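You operate a simulated robot arm through the tools that you are given. There is no shell and no other tool. Be economical: measure what you need, move in short steps, check, and stop when the job is done.

You run a simulated robot arm. Do the job below in one go: nothing can be reset, and whatever is moved stays where it is left.

JOB
Water both plants till the soil is dark; stand them on the sill.
Fine: leave no puddle; put the can back.

It is judged by the outcome, as a careful person would: the job done as asked, and still so three seconds after it is handed in. It fails if anything else is knocked over, pushed out of place, dropped, spilled or broken.

ROBOT AND FRAMES
A 7-joint arm with a two-finger parallel gripper, fixed in place. Base frame: the origin is at the foot of the arm, x ahead of it, y to its left, z up. Lengths are in mm, angles in rad, forces in N, time in s.
With the tool pointing down near the work surface it reaches from about 320 to 780 mm from the base axis. Its first joint turns from -2.897 to 2.897 rad. Payload 3.91 kg.
The TCP is the grasp point between the finger pads, 30 mm short of the fingertips. In the tool frame z runs along the fingers and y along their closing line. The gripper opens to 110 mm. The fingers are 20 mm wide and 10 mm thick; the gripper's body (48 by 112 mm) begins 55 mm behind the TCP.
Orientation is that of the tool frame in the base frame, as a unit quaternion [x, y, z, w]. With the fingers straight down and closing along the base's y, the tool's x points along the base's -x, its y along +y and its z along -z.

CONTROLS
- The arm moves only by the tool servo_tool. Its argument "series" is a list of rows, each a list of 7 numbers: the shift along the base's x, y, z in units of 250 mm (1.0 is 250 mm), then the turn, a rotation vector about the base's x, y, z in units of 180 degrees (1.0 is 180 degrees), then the gripper command, from -1 (fully open) to 1 (shut), values between in proportion. In form: [[dx, dy, dz, wx, wy, wz, hand], ...]. A call has 1 to 12 rows; each row is the pose to reach, as a shift and turn from the pose commanded when the call began. A call with a number of a shift or a turn outside -1 to 1 is refused whole. Rows are played at 5 a second. More than 50 mm and 0.15 rad between two rows, or a gripper value outside its range, and nothing of the call is played. Where a pose cannot be reached the arm comes as near as it can. A force on the tool above 40 N (or 10 N above the force at the start of the call, whichever is more), or a blocked arm, ends the call early, and 0.2 s more pass. Each finger travels about 153 mm/s and halts on what it meets, pressing with about 30 N; the grip force reading is that of the motor and also rises with nothing between the fingers. The clock runs only during rows and for 0.2 s after the last one: add rows that repeat a pose to give the fingers time. The reply holds the time, the measured pose of the TCP, the force on the tool along the base axes, the opening and the grip force, in the units named above and with some noise, and new pictures: "views" is both (left out), scene, wrist or none.
- Cameras (640 x 400 px; columns grow to the right, rows downward): "scene" is fixed at [221.9, 648.9, 1244.7]; the picture's right is [-0.92, 0.38, 0.00], its down [0.35, 0.85, -0.39] and it looks along [-0.15, -0.36, -0.92] (base axes); focal length 214 px, centre (320, 200). "wrist" rides on the gripper at [77, 7, -115] in the tool frame; the picture's right is [-0.09, 1.00, 0.00], its down [-0.80, -0.07, -0.59] and it looks along [-0.59, -0.05, 0.80] (tool axes); focal length 270 px, centre (320, 200). There is no depth. A picture from a camera that has moved, and an enlarged one, comes with that camera's place and axes in the base frame and with its lens.
- move_column(by): slides the trunk up (or, below 0, down) by that many mm; the arm rides with it, the base frame stays. It gives what a move gives, with no picture.
- enlarge(camera, box): a new picture of the part [left, top, right, bottom] of that camera's present view, enlarged. The clock stands still meanwhile.
- close_job(): hands the job in; it is judged then, once.

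Work in short steps. Places have to be worked out from the pictures, the camera data and where the tool is seen: move nearer, look again, correct. Check each grasp and each placing, and mend what went wrong. You have 120 turns and 200 pictures in all, those below and enlarged ones among them. Open the gripper and draw the arm clear of the work before you hand the job in, unless the task says otherwise; then end with one line.

The tools are called after "Request:" as name(argument=value, ...) on one line, values as JSON. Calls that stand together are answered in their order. servo_tool: Moves the arm, as the interface text tells. Its arguments: {"type":"object","properties":{"series":{"type":"array"},"views":{"type":"string","enum":["both","scene","wrist","none"]}},"required":["series"]} The other tools are called the same way: move_column (by) slides the trunk up or down; enlarge (camera, box) takes an enlarged picture of a part of a camera's view; close_job () hands the job in.

At the start:

```text
time: 0.0
tcp_pos: [106.8, 501.7, 1161.1]
tool_rot: [-0.001, 1.0, 0.0, 0.0]
ft_force: [0.7, 0.3, -0.1]
opening: 109.8
finger_force: 0.2
trunk travel left (down, up): [-450.0, 160.0]
```

scene: 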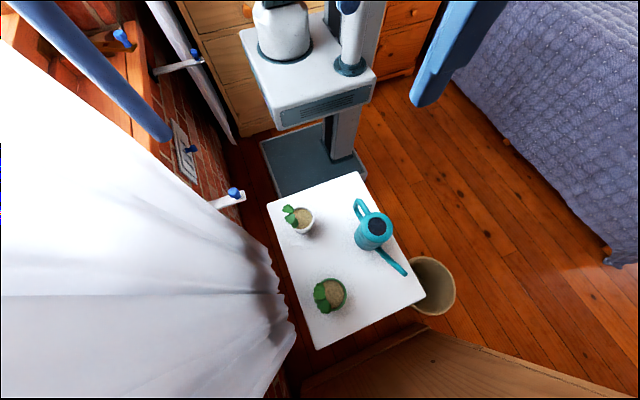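
wrist: 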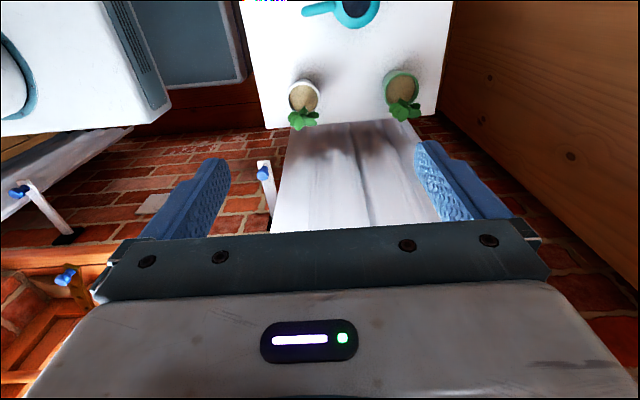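

I'll look closer at the table and the area beside it, where the sill should be, before I move.

Request:
enlarge(camera="scene", box=[200, 150, 480, 360])

Request:
enlarge(camera="wrist", box=[220, 0, 480, 240])

```text
1.90 times, centred on (340, 255) of scene
camera zoom: at [221.9, 648.9, 1244.7], right [-0.92, 0.38, 0.0], down [0.35, 0.85, -0.39], along [-0.15, -0.36, -0.92], focal length 408 px, centre (282, 95)
```

zoom: 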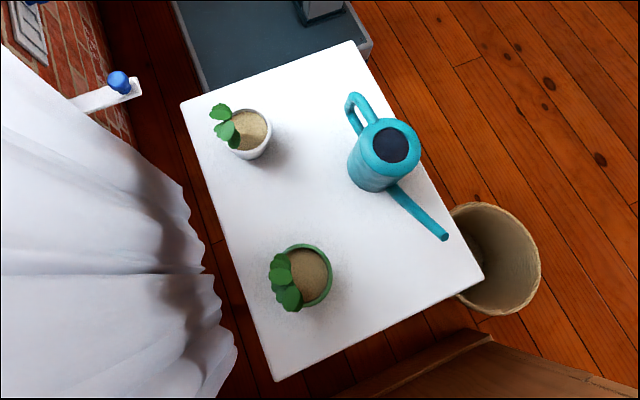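

```text
1.67 times, centred on (350, 120) of wrist
camera zoom: at [30.8, 508.9, 1274.9], right [0.09, 1.0, 0.0], down [0.8, -0.07, 0.59], along [0.59, -0.05, -0.8], focal length 450 px, centre (270, 333)
```

zoom: 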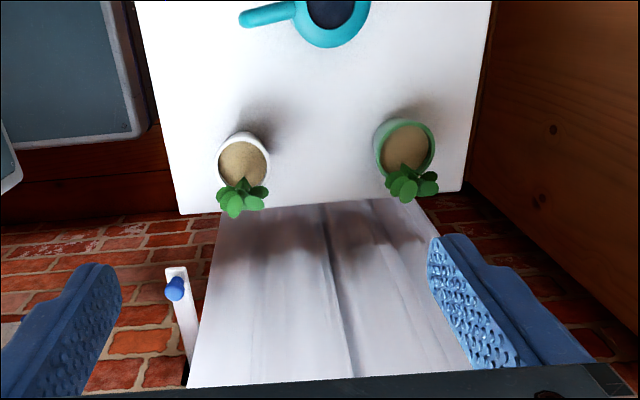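

The curtain hangs on the +x side and may hide the sill. I'll tilt the tool toward +x in small steps to look at it.

Request:
servo_tool(series=[[0, 0, 0, 0, -0.045, 0, -1], [0, 0, 0, 0, -0.09, 0, -1], [-0.05, 0, 0, 0, -0.135, 0, -1], [-0.1, 0, 0, 0, -0.18, 0, -1], [-0.15, 0, 0, 0, -0.225, 0, -1], [-0.2, 0, 0, 0, -0.25, 0, -1]])

```text
time: 1.4
tcp_pos: [57.3, 502.4, 1160.0]
tool_rot: [0.0, 0.923, 0.0, 0.384]
ft_force: [0.1, 0.3, 0.5]
opening: 110.1
finger_force: 0.0
trunk travel left (down, up): [-450.0, 160.0]
camera wrist: at [-77.8, 509.1, 1186.0], right [0.06, 1.0, 0.06], down [0.14, -0.07, 0.99], along [0.99, -0.05, -0.15], focal length 270 px, centre (320, 200)
```

scene: 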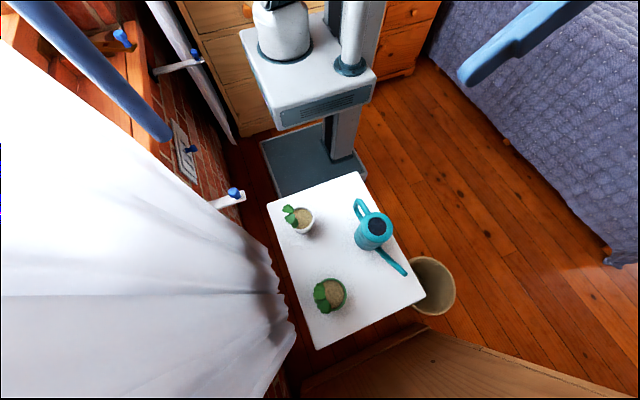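
wrist: 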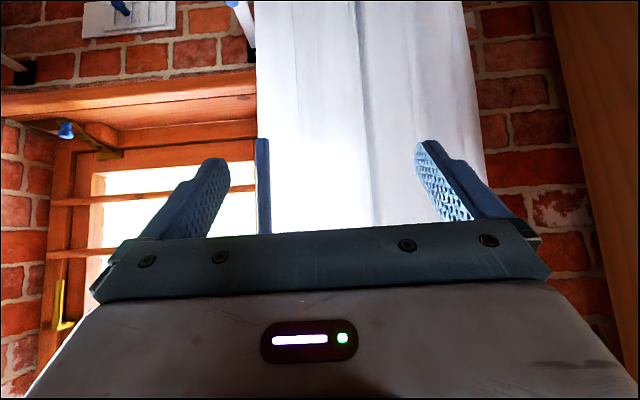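

The wrist picture is upside down: up in it is down in the room. A wooden sill shows left of the curtain, at smaller y. I'll move toward smaller y to see it and to triangulate.

Request:
servo_tool(series=[[0, -0.2, 0, 0, 0, 0, -1], [0, -0.4, 0, 0, 0, 0, -1], [0, -0.6, 0, 0, 0.04, 0, -1], [0, -0.8, 0, 0, 0.08, 0, -1]])

```text
time: 2.4
tcp_pos: [56.5, 301.1, 1161.5]
tool_rot: [-0.001, 0.965, 0.001, 0.263]
ft_force: [0.5, -0.4, 0.0]
opening: 109.9
finger_force: 0.1
trunk travel left (down, up): [-450.0, 160.0]
camera wrist: at [-66.2, 306.9, 1220.8], right [0.08, 1.0, 0.05], down [0.39, -0.07, 0.92], along [0.92, -0.05, -0.39], focal length 270 px, centre (320, 200)
```

scene: 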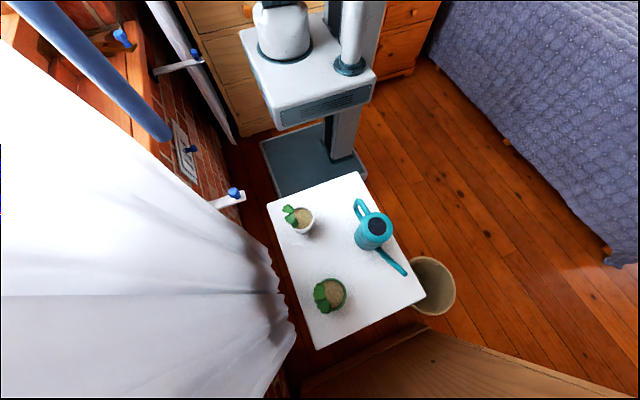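
wrist: 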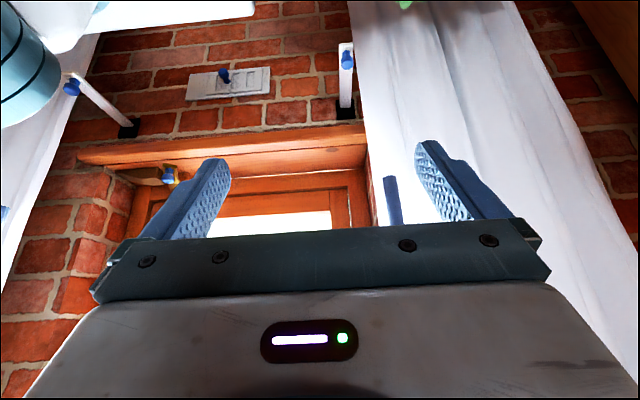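

Now the window, the sill board and both tie-back hooks are in view. I'll enlarge to make out the sill.

Request:
enlarge(camera="wrist", box=[60, 40, 420, 260])

Request:
enlarge(camera="scene", box=[0, 0, 280, 220])

```text
1.78 times, centred on (240, 150) of wrist
camera zoom: at [-66.2, 306.9, 1220.8], right [0.08, 1.0, 0.05], down [0.39, -0.07, 0.92], along [0.92, -0.05, -0.39], focal length 480 px, centre (462, 289)
```

zoom: 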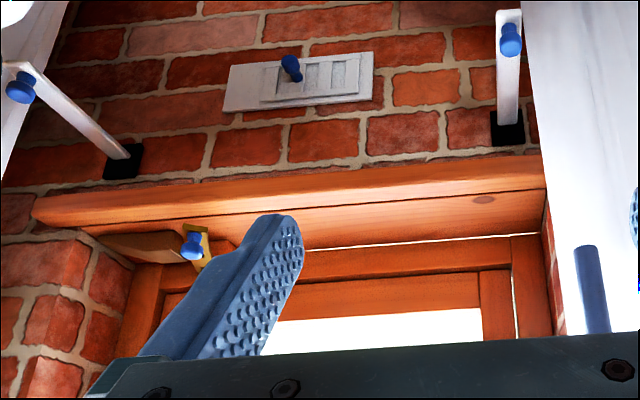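

```text
1.82 times, centred on (140, 110) of scene
camera zoom: at [221.9, 648.9, 1244.7], right [-0.92, 0.38, 0.0], down [0.35, 0.85, -0.39], along [-0.15, -0.36, -0.92], focal length 390 px, centre (647, 364)
```

zoom: 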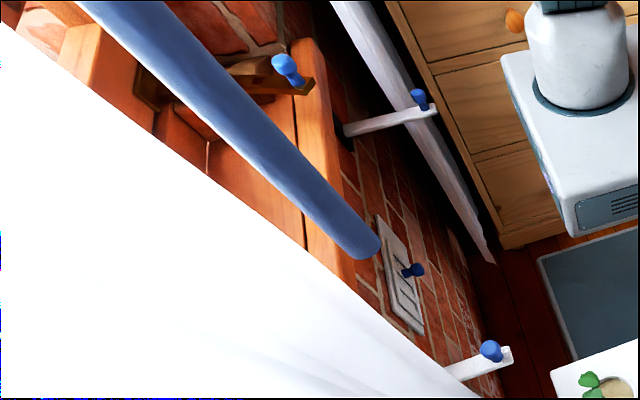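

The sill top looks to be near z≈850, with its front at x≈460, and it is clear from about y=-50 to 380. The wand hangs at about (338, 401) and I'll keep away from it. I'll move in for a better look at the sill.

Request:
servo_tool(series=[[0.15, -0.08, 0, 0, 0.04, 0, -1], [0.3, -0.2, 0, 0, 0.08, 0, -1], [0.45, -0.32, 0, 0, 0.12, 0, -1], [0.6, -0.44, 0, 0, 0.12, 0, -1], [0.7, -0.56, 0, 0, 0.12, 0, -1]])

```text
time: 3.6
tcp_pos: [232.6, 162.0, 1160.2]
tool_rot: [-0.001, 0.997, 0.0, 0.078]
ft_force: [0.3, -0.4, -0.4]
opening: 110.1
finger_force: 0.1
trunk travel left (down, up): [-450.0, 160.0]
camera wrist: at [139.5, 167.7, 1260.9], right [0.09, 1.0, 0.01], down [0.7, -0.07, 0.71], along [0.71, -0.05, -0.7], focal length 270 px, centre (320, 200)
```

scene: 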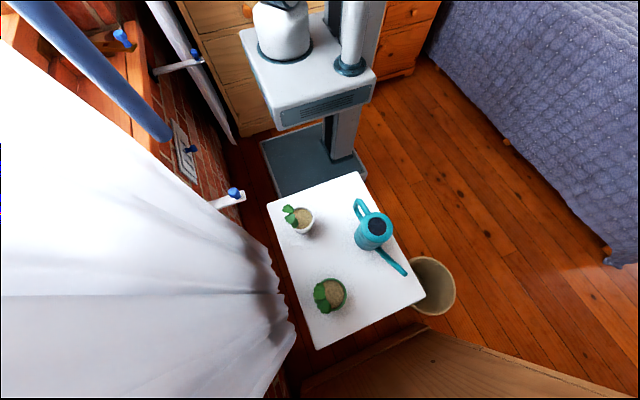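
wrist: 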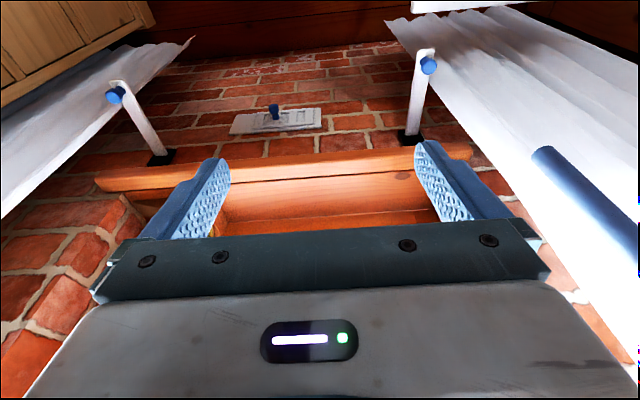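

Request:
enlarge(camera="wrist", box=[200, 120, 480, 250])

```text
2.29 times, centred on (340, 185) of wrist
camera zoom: at [139.5, 167.7, 1260.9], right [0.09, 1.0, 0.01], down [0.7, -0.07, 0.71], along [0.71, -0.05, -0.7], focal length 618 px, centre (274, 234)
```

zoom: 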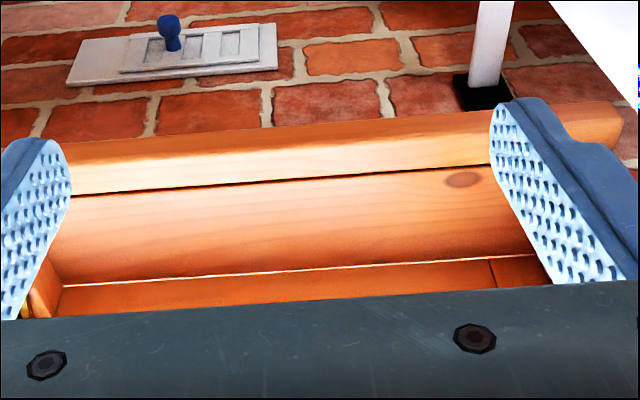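

The sill board runs from about x=450 to 635 at z≈828, with a groove near x=526. Next I'll go back over the table with the tool turned 90° to look at the can. First I set the tool upright and move back.

Request:
servo_tool(series=[[-0.12, 0.15, 0, 0, 0.05, 0, -1], [-0.24, 0.3, 0, 0, 0.05, 0, -1], [-0.36, 0.45, 0, 0, 0.05, 0, -1], [-0.48, 0.6, 0, 0, 0.05, 0, -1], [-0.6, 0.75, 0, 0, 0.05, 0, -1], [-0.7, 0.85, 0, 0, 0.05, 0, -1]], views="none")

Request:
servo_tool(series=[[0, 0, -0.05, 0, 0, 0.045, -1], [0, 0, -0.1, 0, 0, 0.09, -1], [0, 0, -0.15, 0, 0, 0.135, -1], [0, 0, -0.2, 0, 0, 0.18, -1], [0, 0, -0.25, 0, 0, 0.225, -1], [0, 0, -0.3, 0, 0, 0.27, -1], [0, 0, -0.35, 0, 0, 0.315, -1], [0, 0, -0.4, 0, 0, 0.36, -1], [0, 0, -0.45, 0, 0, 0.405, -1], [0, 0, -0.5, 0, 0, 0.45, -1], [0, 0, -0.5, 0, 0, 0.495, -1], [0, 0, -0.5, 0, 0, 0.5, -1]])

```text
refused: row 1 steps farther than a row can; nothing moved
```

```text
time: 6.2
tcp_pos: [232.2, 161.3, 1035.3]
tool_rot: [0.706, -0.704, -0.056, -0.055]
ft_force: [-0.1, 0.6, -0.1]
opening: 110.1
finger_force: 0.0
trunk travel left (down, up): [-450.0, 160.0]
camera wrist: at [226.2, 68.1, 1136.5], right [-1.0, 0.08, 0.01], down [0.07, 0.7, 0.71], along [0.05, 0.71, -0.7], focal length 270 px, centre (320, 200)
```

scene: 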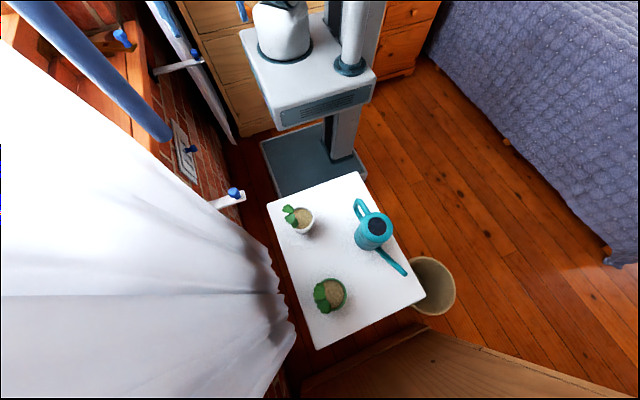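
wrist: 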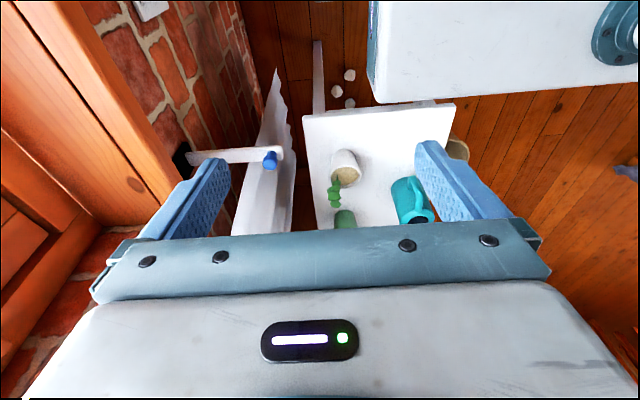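

Request:
servo_tool(series=[[-0.1, 0.15, 0, 0, 0, 0, -1], [-0.2, 0.3, 0, 0, 0, 0, -1], [-0.3, 0.45, 0, 0, 0, 0, -1], [-0.42, 0.58, 0, 0, 0, 0, -1], [-0.54, 0.7, 0, 0, 0, 0, -1], [-0.66, 0.8, 0, 0, 0, 0, -1]])

```text
time: 7.6
tcp_pos: [65.6, 364.7, 1036.6]
tool_rot: [-0.705, 0.705, 0.055, 0.055]
ft_force: [0.1, -0.3, 0.3]
opening: 109.9
finger_force: 0.1
trunk travel left (down, up): [-450.0, 160.0]
camera wrist: at [60.3, 269.7, 1136.5], right [-1.0, 0.09, 0.01], down [0.07, 0.7, 0.71], along [0.05, 0.71, -0.7], focal length 270 px, centre (320, 200)
```

scene: 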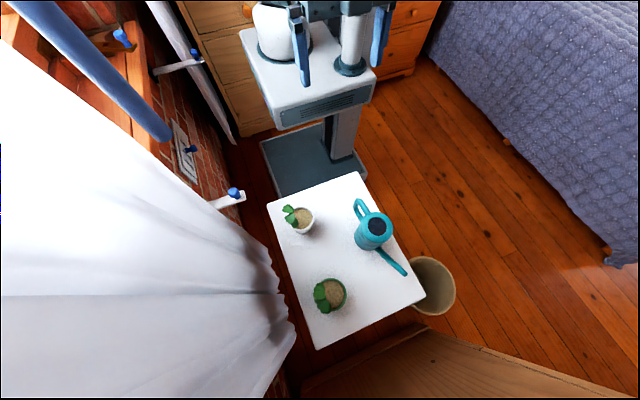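
wrist: 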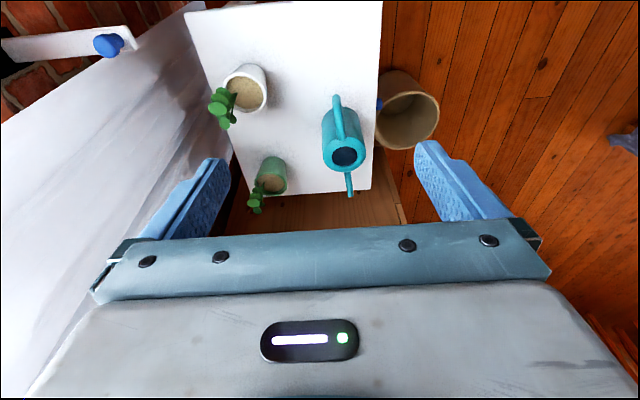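

I'll enlarge the can.

Request:
enlarge(camera="wrist", box=[190, 50, 400, 220])

```text
2.35 times, centred on (295, 135) of wrist
camera zoom: at [60.3, 269.7, 1136.5], right [-1.0, 0.09, 0.01], down [0.07, 0.7, 0.71], along [0.05, 0.71, -0.7], focal length 636 px, centre (379, 353)
```

zoom: 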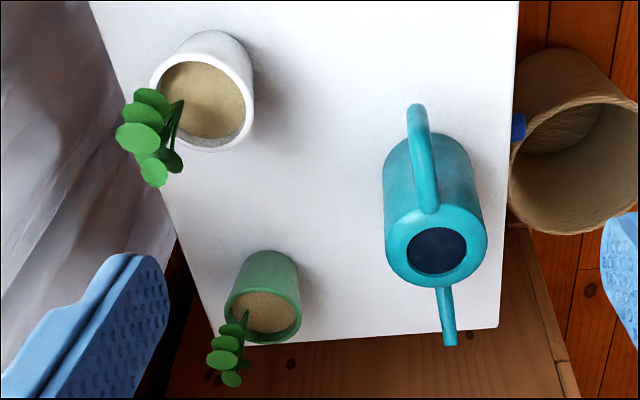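

I place the can's rim centre at about (34, 570, 731), the spout tip at about (23, 693, 712), and the handle at the -y side. I'll grip the body with fingers either side along x and the tool tilted about 25° outward, so first I go to a pre-grasp pose.

Request:
servo_tool(series=[[-0.02, 0.1, -0.14, 0.014, 0, 0, -1], [-0.04, 0.2, -0.28, 0.028, 0, 0, -1], [-0.06, 0.3, -0.42, 0.042, 0, 0, -1], [-0.08, 0.4, -0.56, 0.056, 0, 0, -1], [-0.1, 0.5, -0.7, 0.07, 0, 0, -1], [-0.12, 0.6, -0.82, 0.083, 0, 0, -1], [-0.126, 0.62, -0.863, 0.083, 0, 0, -1]])

```text
time: 9.2
tcp_pos: [35.0, 517.8, 820.1]
tool_rot: [0.692, -0.691, -0.147, -0.148]
ft_force: [-0.7, 1.1, -0.1]
opening: 110.4
finger_force: 0.1
trunk travel left (down, up): [-450.0, 160.0]
camera wrist: at [29.4, 400.6, 891.9], right [-1.0, 0.08, 0.04], down [0.07, 0.49, 0.87], along [0.05, 0.87, -0.49], focal length 270 px, centre (320, 200)
```

scene: 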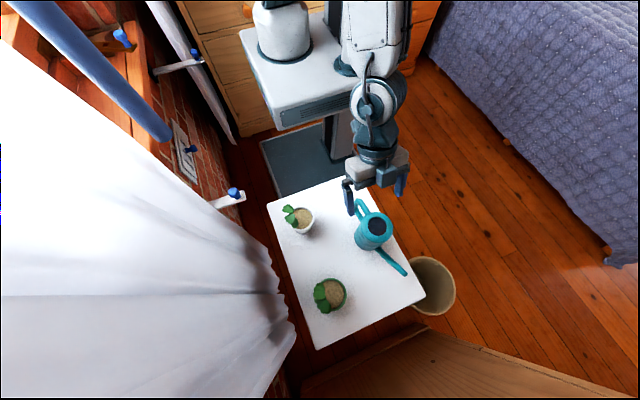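
wrist: 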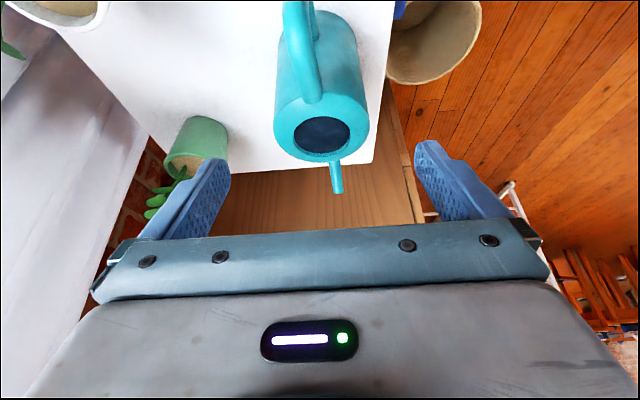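

The estimate holds: rim centre (35, 568), diameter about 80. I'll descend along the tool axis.

Request:
servo_tool(series=[[0, 0.07, -0.144, 0, 0, 0, -1], [0, 0.14, -0.288, 0, 0, 0, -1], [0, 0.2, -0.4, 0, 0, 0, -1], [0, 0.207, -0.43, 0, 0, 0, -1]])

```text
time: 10.2
tcp_pos: [35.6, 570.5, 711.9]
tool_rot: [0.693, -0.691, -0.146, -0.146]
ft_force: [-0.5, -0.3, -0.4]
opening: 110.2
finger_force: 0.0
trunk travel left (down, up): [-450.0, 160.0]
camera wrist: at [30.0, 452.0, 784.2], right [-1.0, 0.08, 0.04], down [0.07, 0.49, 0.87], along [0.05, 0.87, -0.49], focal length 270 px, centre (320, 200)
```

scene: 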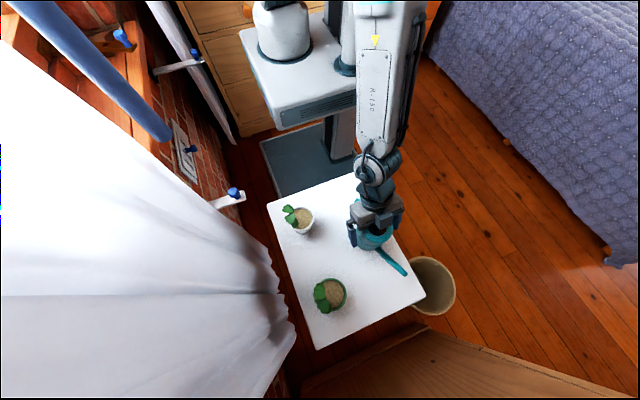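
wrist: 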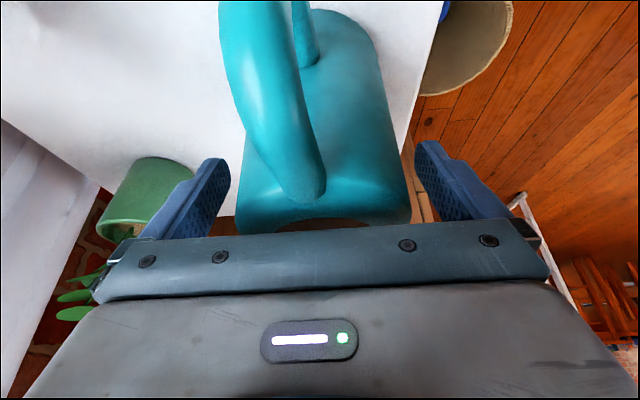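

The fingers straddle the body with no contact. Now I close.

Request:
servo_tool(series=[[0, 0, 0, 0, 0, 0, 0.2], [0, 0, 0, 0, 0, 0, 0.6], [0, 0, 0, 0, 0, 0, 1], [0, 0, 0, 0, 0, 0, 1]], views="wrist")

```text
time: 11.2
tcp_pos: [35.8, 569.4, 712.0]
tool_rot: [0.692, -0.691, -0.148, -0.146]
ft_force: [-0.6, 1.6, -0.2]
opening: 79.0
finger_force: 29.9
trunk travel left (down, up): [-450.0, 160.0]
camera wrist: at [29.8, 451.7, 784.5], right [-1.0, 0.08, 0.04], down [0.07, 0.49, 0.87], along [0.05, 0.87, -0.5], focal length 270 px, centre (320, 200)
```

wrist: 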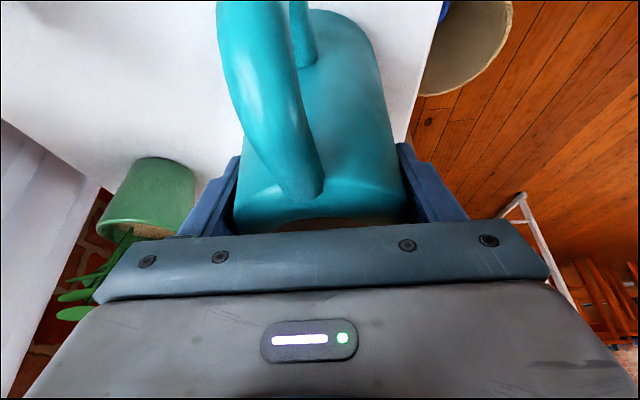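

The grip holds at 79 mm. I note the home TCP as (35.8, 569.4, 712.0) and lift 40 mm to check it.

Request:
servo_tool(series=[[0, 0, 0.04, 0, 0, 0, 1], [0, 0, 0.1, 0, 0, 0, 1], [0, 0, 0.16, 0, 0, 0, 1], [0, 0, 0.16, 0, 0, 0, 1]])

```text
time: 12.2
tcp_pos: [34.8, 568.0, 751.3]
tool_rot: [0.693, -0.691, -0.147, -0.146]
ft_force: [0.2, 0.1, -3.9]
opening: 79.1
finger_force: 29.7
trunk travel left (down, up): [-450.0, 160.0]
camera wrist: at [29.9, 452.0, 824.9], right [-1.0, 0.08, 0.04], down [0.07, 0.49, 0.87], along [0.05, 0.87, -0.5], focal length 270 px, centre (320, 200)
```

scene: 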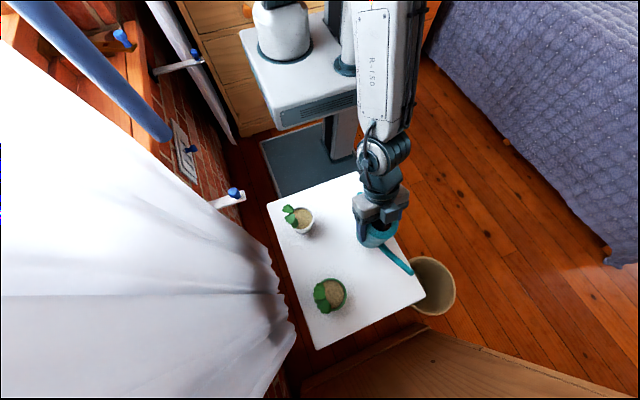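
wrist: 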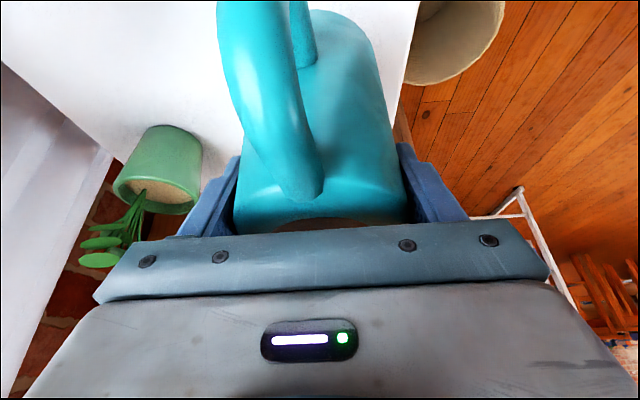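

The can weighs about 0.4 kg. Soil centres come out at about (195, 663, 688) for the green pot and (194, 460, 691) for the white one. I'll raise the can and yaw it -50° so the spout points diagonally toward +x+y, ready for the green pot.

Request:
servo_tool(series=[[0.0, 0, 0.1, 0, 0, 0, 1], [0.04, 0, 0.2, 0, 0, -0.046, 1], [0.1, 0, 0.2, 0, 0, -0.092, 1], [0.15, 0, 0.2, 0, 0, -0.138, 1], [0.2, 0, 0.2, 0, 0, -0.184, 1], [0.24, 0, 0.2, 0, 0, -0.23, 1], [0.26, 0, 0.2, 0, 0, -0.278, 1]])

```text
time: 13.8
tcp_pos: [103.0, 569.7, 803.3]
tool_rot: [-0.331, 0.921, 0.072, 0.193]
ft_force: [-0.7, 0.5, -4.2]
opening: 79.0
finger_force: 30.3
trunk travel left (down, up): [-450.0, 160.0]
camera wrist: at [9.3, 500.3, 877.3], right [-0.57, 0.82, 0.04], down [0.43, 0.26, 0.87], along [0.7, 0.51, -0.49], focal length 270 px, centre (320, 200)
```

scene: 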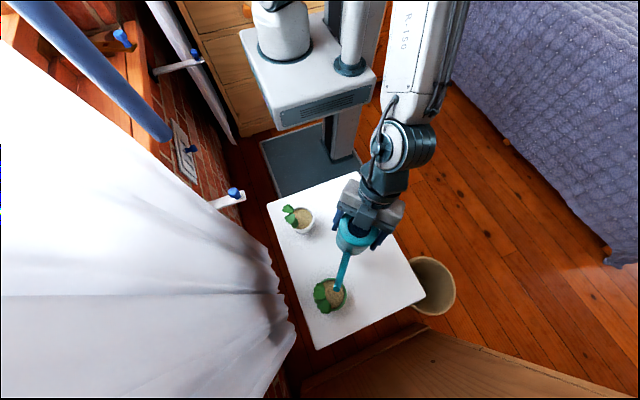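
wrist: 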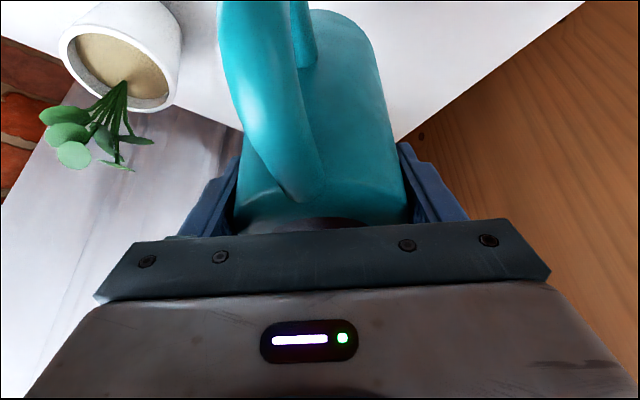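

The scene picture confirms the tip at about (194, 661, 803), over the green pot. I'll start tilting about the tip, up to 30°.

Request:
servo_tool(series=[[0.003, 0.003, 0, -0.0295, 0.0295, 0, 1], [0.012, 0.012, 0, -0.059, 0.059, 0, 1], [0.028, 0.028, 0, -0.0884, 0.0884, 0, 1], [0.049, 0.049, 0, -0.1179, 0.1179, 0, 1]])

Request:
enlarge(camera="scene", box=[270, 190, 430, 340])

```text
time: 14.8
tcp_pos: [113.2, 582.0, 802.1]
tool_rot: [-0.346, 0.937, -0.039, -0.043]
ft_force: [-0.5, 0.5, -5.0]
opening: 79.3
finger_force: 29.5
trunk travel left (down, up): [-450.0, 160.0]
camera wrist: at [57.2, 548.8, 923.5], right [-0.58, 0.81, -0.05], down [0.68, 0.52, 0.51], along [0.44, 0.26, -0.86], focal length 270 px, centre (320, 200)
```

scene: 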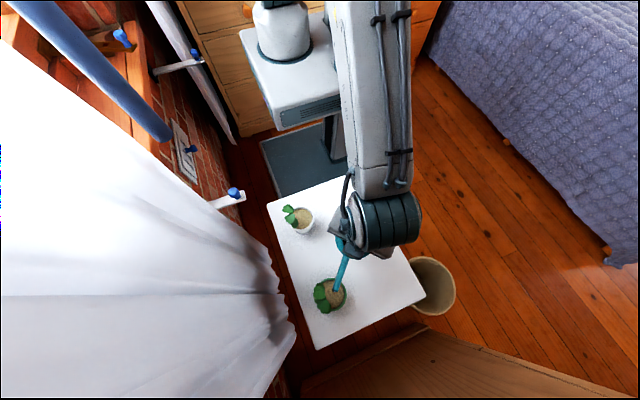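
wrist: 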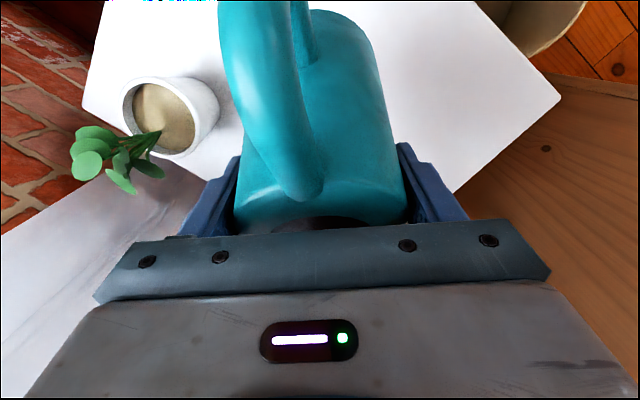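

```text
2.67 times, centred on (350, 265) of scene
camera zoom: at [221.9, 648.9, 1244.7], right [-0.92, 0.38, 0.0], down [0.35, 0.85, -0.39], along [-0.15, -0.36, -0.92], focal length 572 px, centre (240, 27)
```

zoom: 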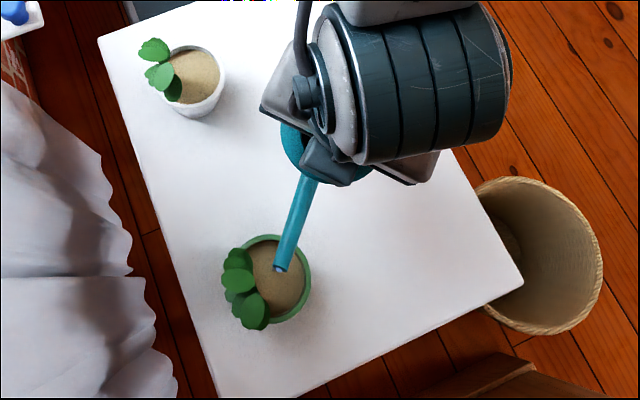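

No water yet; the tip is well placed over the soil. I'll go on to 35° and then 40°, pausing at each.

Request:
servo_tool(series=[[0.017, 0.017, 0.038, -0.0196, 0.0196, 0, 1], [0.017, 0.017, 0.038, -0.0196, 0.0196, 0, 1], [0.036, 0.036, 0.073, -0.0393, 0.0393, 0, 1], [0.036, 0.036, 0.073, -0.0393, 0.0393, 0, 1]], views="none")

Request:
enlarge(camera="scene", box=[270, 220, 400, 340])

```text
time: 15.8
tcp_pos: [120.6, 591.0, 819.5]
tool_rot: [-0.345, 0.928, -0.075, -0.12]
ft_force: [0.0, -0.2, -3.9]
opening: 79.4
finger_force: 30.0
trunk travel left (down, up): [-450.0, 160.0]
```

```text
3.33 times, centred on (335, 280) of scene
camera zoom: at [221.9, 648.9, 1244.7], right [-0.92, 0.38, 0.0], down [0.35, 0.85, -0.39], along [-0.15, -0.36, -0.92], focal length 715 px, centre (270, -67)
```

zoom: 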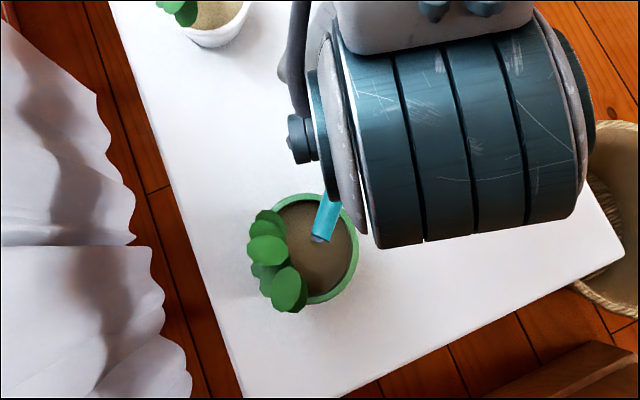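

The soil is starting to darken, so water is flowing. I'll hold briefly and check.

Request:
servo_tool(series=[[0, 0, 0, 0, 0, 0, 1], [0, 0, 0, 0, 0, 0, 1]], views="none")

Request:
enlarge(camera="scene", box=[270, 220, 400, 340])

```text
time: 16.4
tcp_pos: [120.9, 591.0, 820.4]
tool_rot: [-0.345, 0.928, -0.077, -0.12]
ft_force: [-0.4, 1.0, -4.8]
opening: 79.2
finger_force: 30.3
trunk travel left (down, up): [-450.0, 160.0]
```

```text
3.33 times, centred on (335, 280) of scene
camera zoom: at [221.9, 648.9, 1244.7], right [-0.92, 0.38, 0.0], down [0.35, 0.85, -0.39], along [-0.15, -0.36, -0.92], focal length 715 px, centre (270, -67)
```

zoom: 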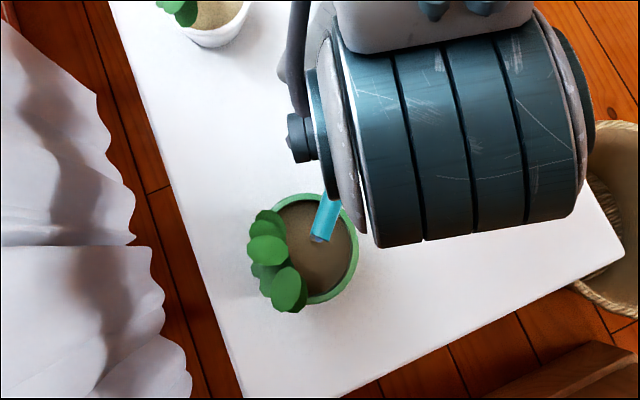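

Request:
servo_tool(series=[[0, 0, 0, 0, 0, 0, 1], [0, 0, 0, 0, 0, 0, 1], [0, 0, 0, 0, 0, 0, 1], [0, 0, 0, 0, 0, 0, 1], [0, 0, 0, 0, 0, 0, 1]], views="none")

Request:
enlarge(camera="scene", box=[270, 220, 400, 340])

```text
time: 17.6
tcp_pos: [120.5, 590.0, 819.2]
tool_rot: [-0.345, 0.928, -0.076, -0.121]
ft_force: [-0.2, 0.3, -4.3]
opening: 78.9
finger_force: 29.8
trunk travel left (down, up): [-450.0, 160.0]
```

```text
3.33 times, centred on (335, 280) of scene
camera zoom: at [221.9, 648.9, 1244.7], right [-0.92, 0.38, 0.0], down [0.35, 0.85, -0.39], along [-0.15, -0.36, -0.92], focal length 715 px, centre (270, -67)
```

zoom: 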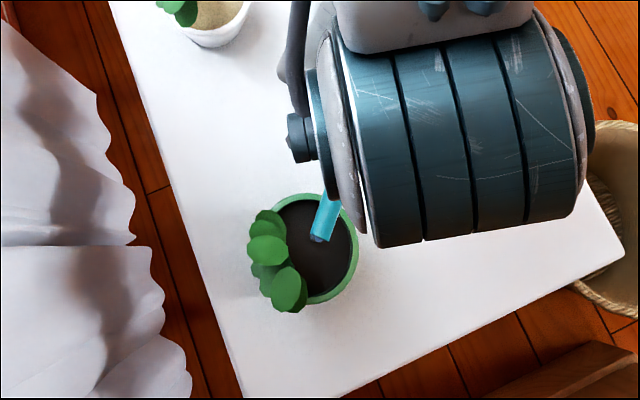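

The soil is now dark. I'll tilt the can back upright at once, keeping the tip over the pot.

Request:
servo_tool(series=[[-0.03, -0.03, -0.058, 0.0314, -0.0314, 0, 1], [-0.054, -0.054, -0.11, 0.0628, -0.0628, 0, 1], [-0.071, -0.071, -0.11, 0.0943, -0.0943, 0, 1], [-0.082, -0.082, -0.11, 0.1257, -0.1257, 0, 1], [-0.085, -0.085, -0.06, 0.157, -0.157, 0, 1]])

Request:
enlarge(camera="scene", box=[260, 180, 430, 350])

```text
time: 18.8
tcp_pos: [99.3, 569.9, 805.1]
tool_rot: [-0.335, 0.919, 0.071, 0.195]
ft_force: [0.8, 0.9, -4.9]
opening: 78.8
finger_force: 29.7
trunk travel left (down, up): [-450.0, 160.0]
camera wrist: at [6.6, 499.1, 878.4], right [-0.58, 0.81, 0.04], down [0.42, 0.26, 0.87], along [0.7, 0.52, -0.49], focal length 270 px, centre (320, 200)
```

scene: 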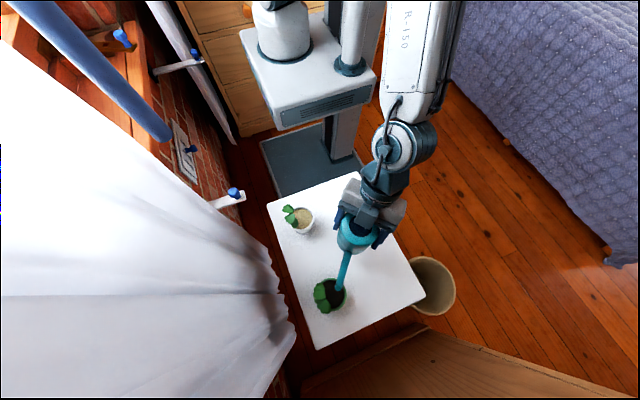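
wrist: 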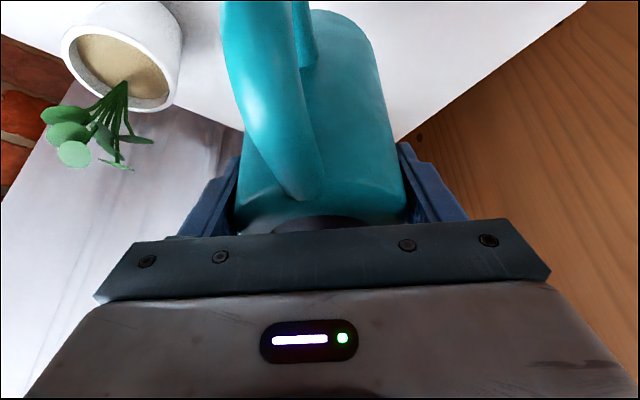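

```text
2.35 times, centred on (345, 265) of scene
camera zoom: at [221.9, 648.9, 1244.7], right [-0.92, 0.38, 0.0], down [0.35, 0.85, -0.39], along [-0.15, -0.36, -0.92], focal length 505 px, centre (261, 47)
```

zoom: 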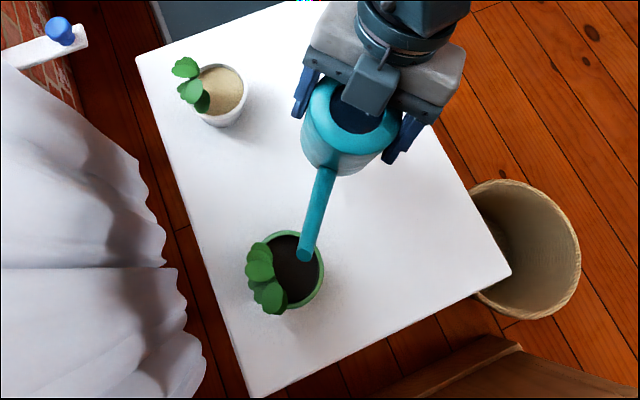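

The green pot's soil is dark and the table is dry. I'll move the can back along -y to bring the tip over the white pot.

Request:
servo_tool(series=[[0, -0.17, 0.02, 0, 0, 0, 1], [0, -0.34, 0.02, 0, 0, 0, 1], [0, -0.51, 0.02, 0, 0, 0, 1], [0, -0.68, 0.02, 0, 0, 0, 1], [0, -0.808, 0, 0, 0, 0, 1], [0, -0.808, 0, 0, 0, 0, 1]])

Request:
enlarge(camera="scene", box=[240, 140, 410, 310])

```text
time: 19.8
tcp_pos: [175.3, 386.7, 804.7]
tool_rot: [-0.252, 0.945, 0.043, 0.202]
ft_force: [-1.4, 0.6, -3.3]
opening: 78.9
finger_force: 29.5
trunk travel left (down, up): [-450.0, 160.0]
stopped in row 5: the arm was blocked; the commanded pose is now the measured one
camera wrist: at [69.6, 335.2, 877.9], right [-0.42, 0.91, 0.02], down [0.45, 0.2, 0.87], along [0.78, 0.38, -0.49], focal length 270 px, centre (320, 200)
```

scene: 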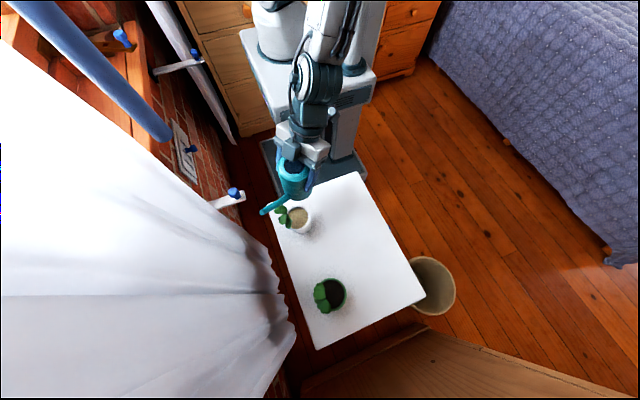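
wrist: 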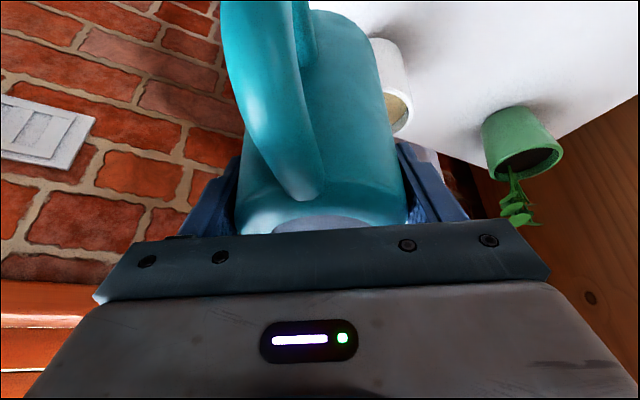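

```text
2.35 times, centred on (325, 225) of scene
camera zoom: at [221.9, 648.9, 1244.7], right [-0.92, 0.38, 0.0], down [0.35, 0.85, -0.39], along [-0.15, -0.36, -0.92], focal length 505 px, centre (308, 141)
```

zoom: 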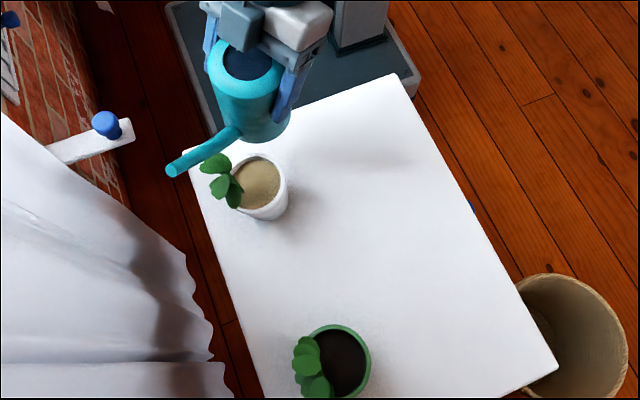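

The arm could not fold in that close and slid off to (175, 387), but nothing was touched. I'll pour along +x instead, with the can at about (60, 460), which is well within reach.

Request:
servo_tool(series=[[-0.05, 0.03, 0.08, 0, 0, 0, 1], [-0.15, 0.09, 0.08, 0, 0, -0.02, 1], [-0.25, 0.16, 0.08, 0, 0, -0.06, 1], [-0.35, 0.23, 0.08, 0, 0, -0.1, 1], [-0.44, 0.293, 0.06, 0, 0, -0.14, 1], [-0.46, 0.293, 0.04, 0, 0, -0.18, 1], [-0.46, 0.293, 0.0, 0, 0, -0.194, 1]])

Request:
enlarge(camera="scene", box=[240, 140, 410, 310])

```text
time: 20.6
tcp_pos: [199.8, 402.0, 836.4]
tool_rot: [-0.104, 0.974, 0.031, 0.198]
ft_force: [-0.5, -0.3, -4.0]
opening: 79.0
finger_force: 29.6
trunk travel left (down, up): [-450.0, 160.0]
stopped in row 3: the arm was blocked; the commanded pose is now the measured one
camera wrist: at [86.2, 381.7, 911.8], right [-0.13, 0.99, 0.06], down [0.51, 0.02, 0.86], along [0.85, 0.14, -0.51], focal length 270 px, centre (320, 200)
```

scene: 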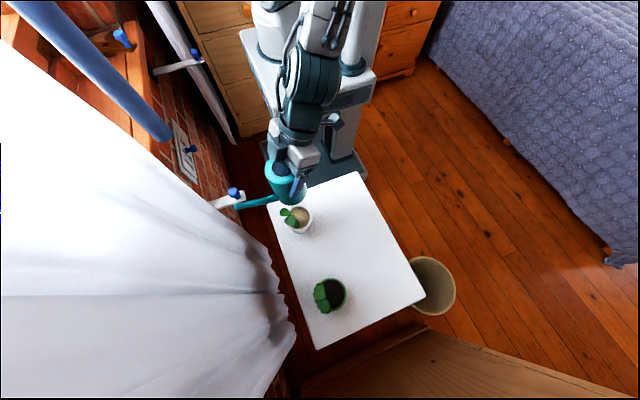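
wrist: 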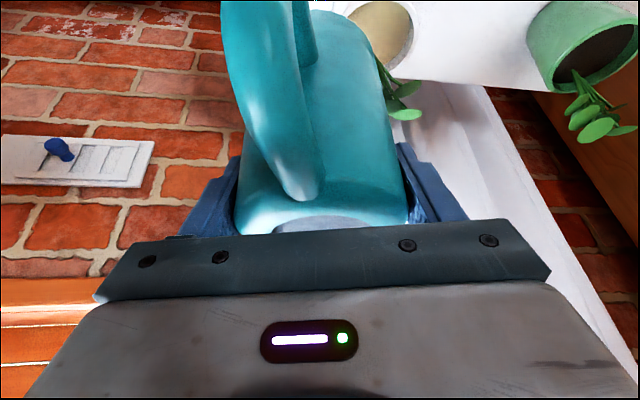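

```text
2.35 times, centred on (325, 225) of scene
camera zoom: at [221.9, 648.9, 1244.7], right [-0.92, 0.38, 0.0], down [0.35, 0.85, -0.39], along [-0.15, -0.36, -0.92], focal length 505 px, centre (308, 141)
```

zoom: 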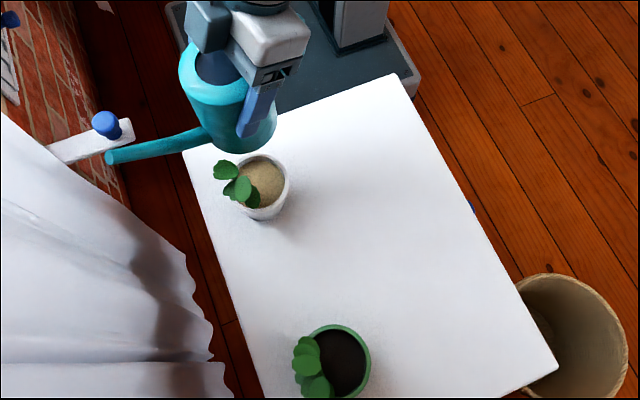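

The joint limit is still pushing the arm off its path. The tip is near the curtain, so I'll move outward from the base and toward -x, with no turn.

Request:
servo_tool(series=[[-0.05, 0.1, 0.03, 0, 0, 0, 1], [-0.12, 0.22, 0.06, 0, 0, 0, 1], [-0.2, 0.34, 0.06, 0, 0, 0, 1]])

```text
time: 21.4
tcp_pos: [176.5, 485.6, 864.7]
tool_rot: [-0.068, 0.978, 0.042, 0.191]
ft_force: [0.0, -0.8, -4.8]
opening: 78.9
finger_force: 29.9
trunk travel left (down, up): [-450.0, 160.0]
camera wrist: at [64.6, 470.8, 941.9], right [-0.07, 0.99, 0.09], down [0.53, -0.04, 0.85], along [0.85, 0.11, -0.52], focal length 270 px, centre (320, 200)
```

scene: 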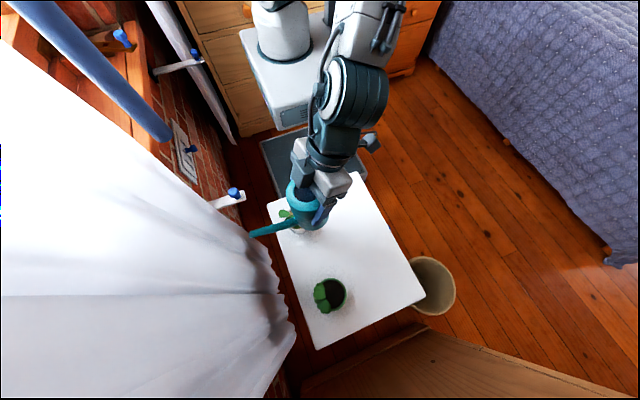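
wrist: 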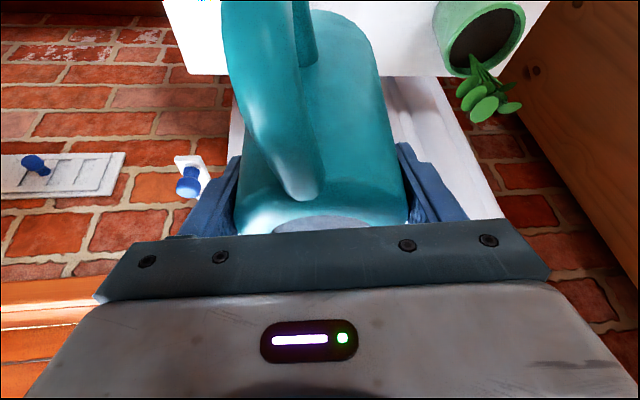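

Request:
servo_tool(series=[[-0.12, 0.02, 0, 0, 0, 0, 1], [-0.24, 0.04, 0, 0, 0, 0, 1], [-0.36, 0.04, 0, 0, 0, 0, 1], [-0.36, 0.04, 0, 0, 0, 0, 1]])

```text
time: 21.9
tcp_pos: [176.2, 487.6, 866.1]
tool_rot: [-0.02, 0.981, 0.031, 0.193]
ft_force: [-0.1, 0.6, -3.5]
opening: 79.2
finger_force: 30.0
trunk travel left (down, up): [-450.0, 160.0]
stopped in row 2: the arm was blocked; the commanded pose is now the measured one
camera wrist: at [62.7, 484.1, 942.3], right [0.03, 1.0, 0.09], down [0.52, -0.09, 0.85], along [0.85, 0.02, -0.52], focal length 270 px, centre (320, 200)
```

scene: 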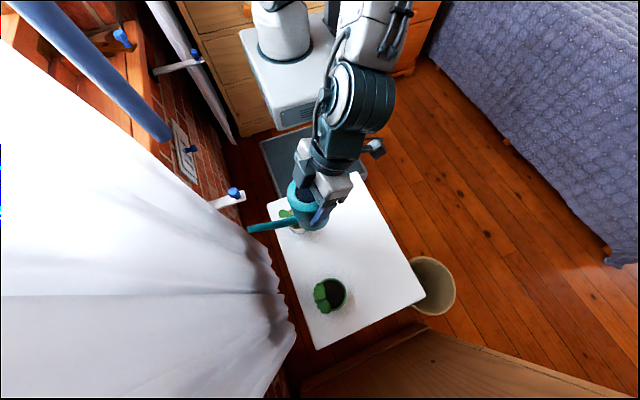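
wrist: 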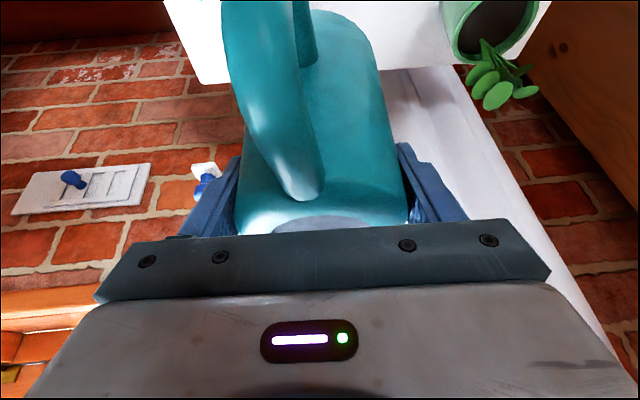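

Sideways orientations near the white pot run into joint limits. A sounder plan is to put the can back, move the green pot to the sill, set the white pot where the green one stood, and pour with the motion that worked. First I turn back toward the radial direction while moving outward.

Request:
servo_tool(series=[[-0.02, 0.06, 0, 0, 0, 0.045, 1], [-0.06, 0.12, 0, 0, 0, 0.09, 1], [-0.12, 0.18, 0, 0, 0, 0.135, 1], [-0.18, 0.24, 0, 0, 0, 0.18, 1], [-0.24, 0.3, 0, 0, 0, 0.225, 1], [-0.3, 0.32, 0, 0, 0, 0.26, 1]])

```text
time: 23.4
tcp_pos: [99.5, 568.8, 866.9]
tool_rot: [-0.411, 0.89, 0.106, 0.163]
ft_force: [-0.3, 0.1, -4.4]
opening: 79.1
finger_force: 30.1
trunk travel left (down, up): [-450.0, 160.0]
camera wrist: at [24.7, 482.0, 942.7], right [-0.71, 0.7, 0.09], down [0.42, 0.32, 0.85], along [0.56, 0.64, -0.52], focal length 270 px, centre (320, 200)
```

scene: 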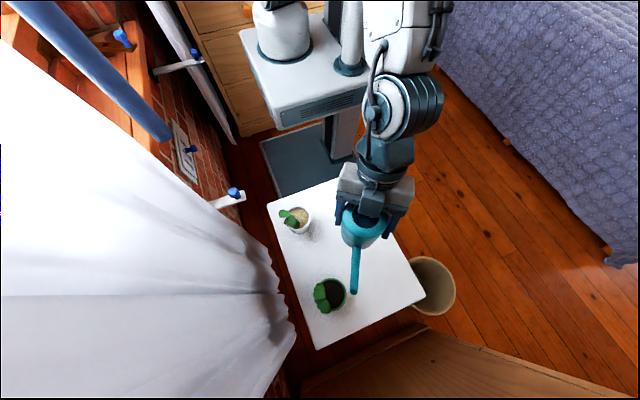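
wrist: 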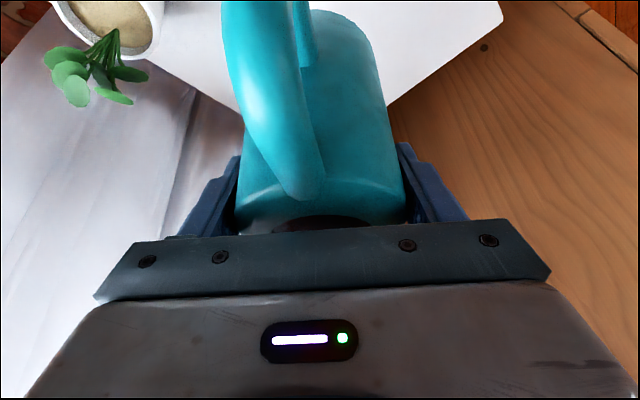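

I'll restore the home orientation and stop above the can's original spot.

Request:
servo_tool(series=[[-0.05, 0, -0.03, 0.0005, -0.0033, 0.037, 1], [-0.1, 0, -0.1, 0.001, -0.0066, 0.074, 1], [-0.15, 0, -0.17, 0.0015, -0.0099, 0.111, 1], [-0.2, 0, -0.24, 0.002, -0.0132, 0.147, 1], [-0.24, 0, -0.3, 0.0025, -0.0165, 0.184, 1], [-0.255, 0.002, -0.36, 0.003, -0.0198, 0.2212, 1], [-0.255, 0.002, -0.42, 0.003, -0.0198, 0.2212, 1], [-0.255, 0.002, -0.42, 0.003, -0.0198, 0.2212, 1]])

```text
time: 25.1
tcp_pos: [35.7, 568.4, 760.0]
tool_rot: [-0.691, 0.692, 0.147, 0.147]
ft_force: [0.9, -0.6, -5.7]
opening: 78.8
finger_force: 29.9
trunk travel left (down, up): [-450.0, 160.0]
camera wrist: at [29.9, 452.0, 833.2], right [-1.0, 0.08, 0.04], down [0.07, 0.49, 0.87], along [0.05, 0.87, -0.49], focal length 270 px, centre (320, 200)
```

scene: 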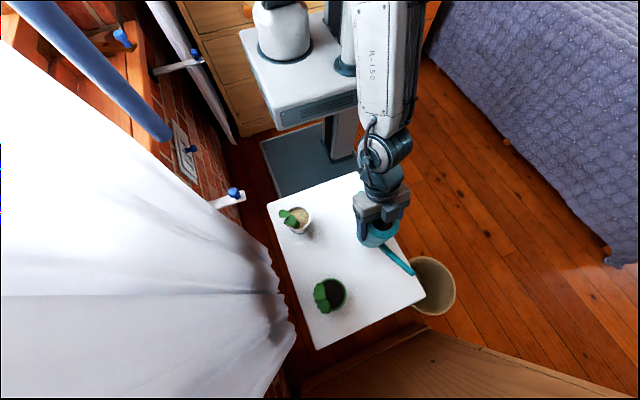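
wrist: 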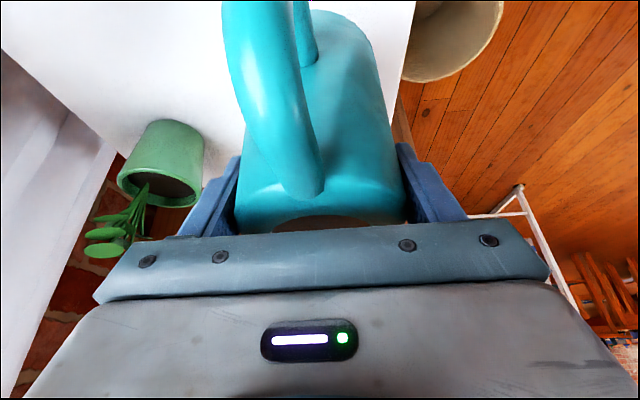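

Back over home. I'll lower the can to the table and see the contact in the force reading.

Request:
servo_tool(series=[[0, 0.003, -0.08, 0, 0, 0, 1], [0, 0.003, -0.15, 0, 0, 0, 1], [0, 0.003, -0.18, 0, 0, 0, 1], [0, 0.003, -0.19, 0, 0, 0, 1]], views="none")

```text
time: 26.1
tcp_pos: [35.8, 570.6, 713.0]
tool_rot: [-0.691, 0.692, 0.147, 0.147]
ft_force: [-0.1, -0.1, -5.1]
opening: 79.1
finger_force: 29.8
trunk travel left (down, up): [-450.0, 160.0]
```

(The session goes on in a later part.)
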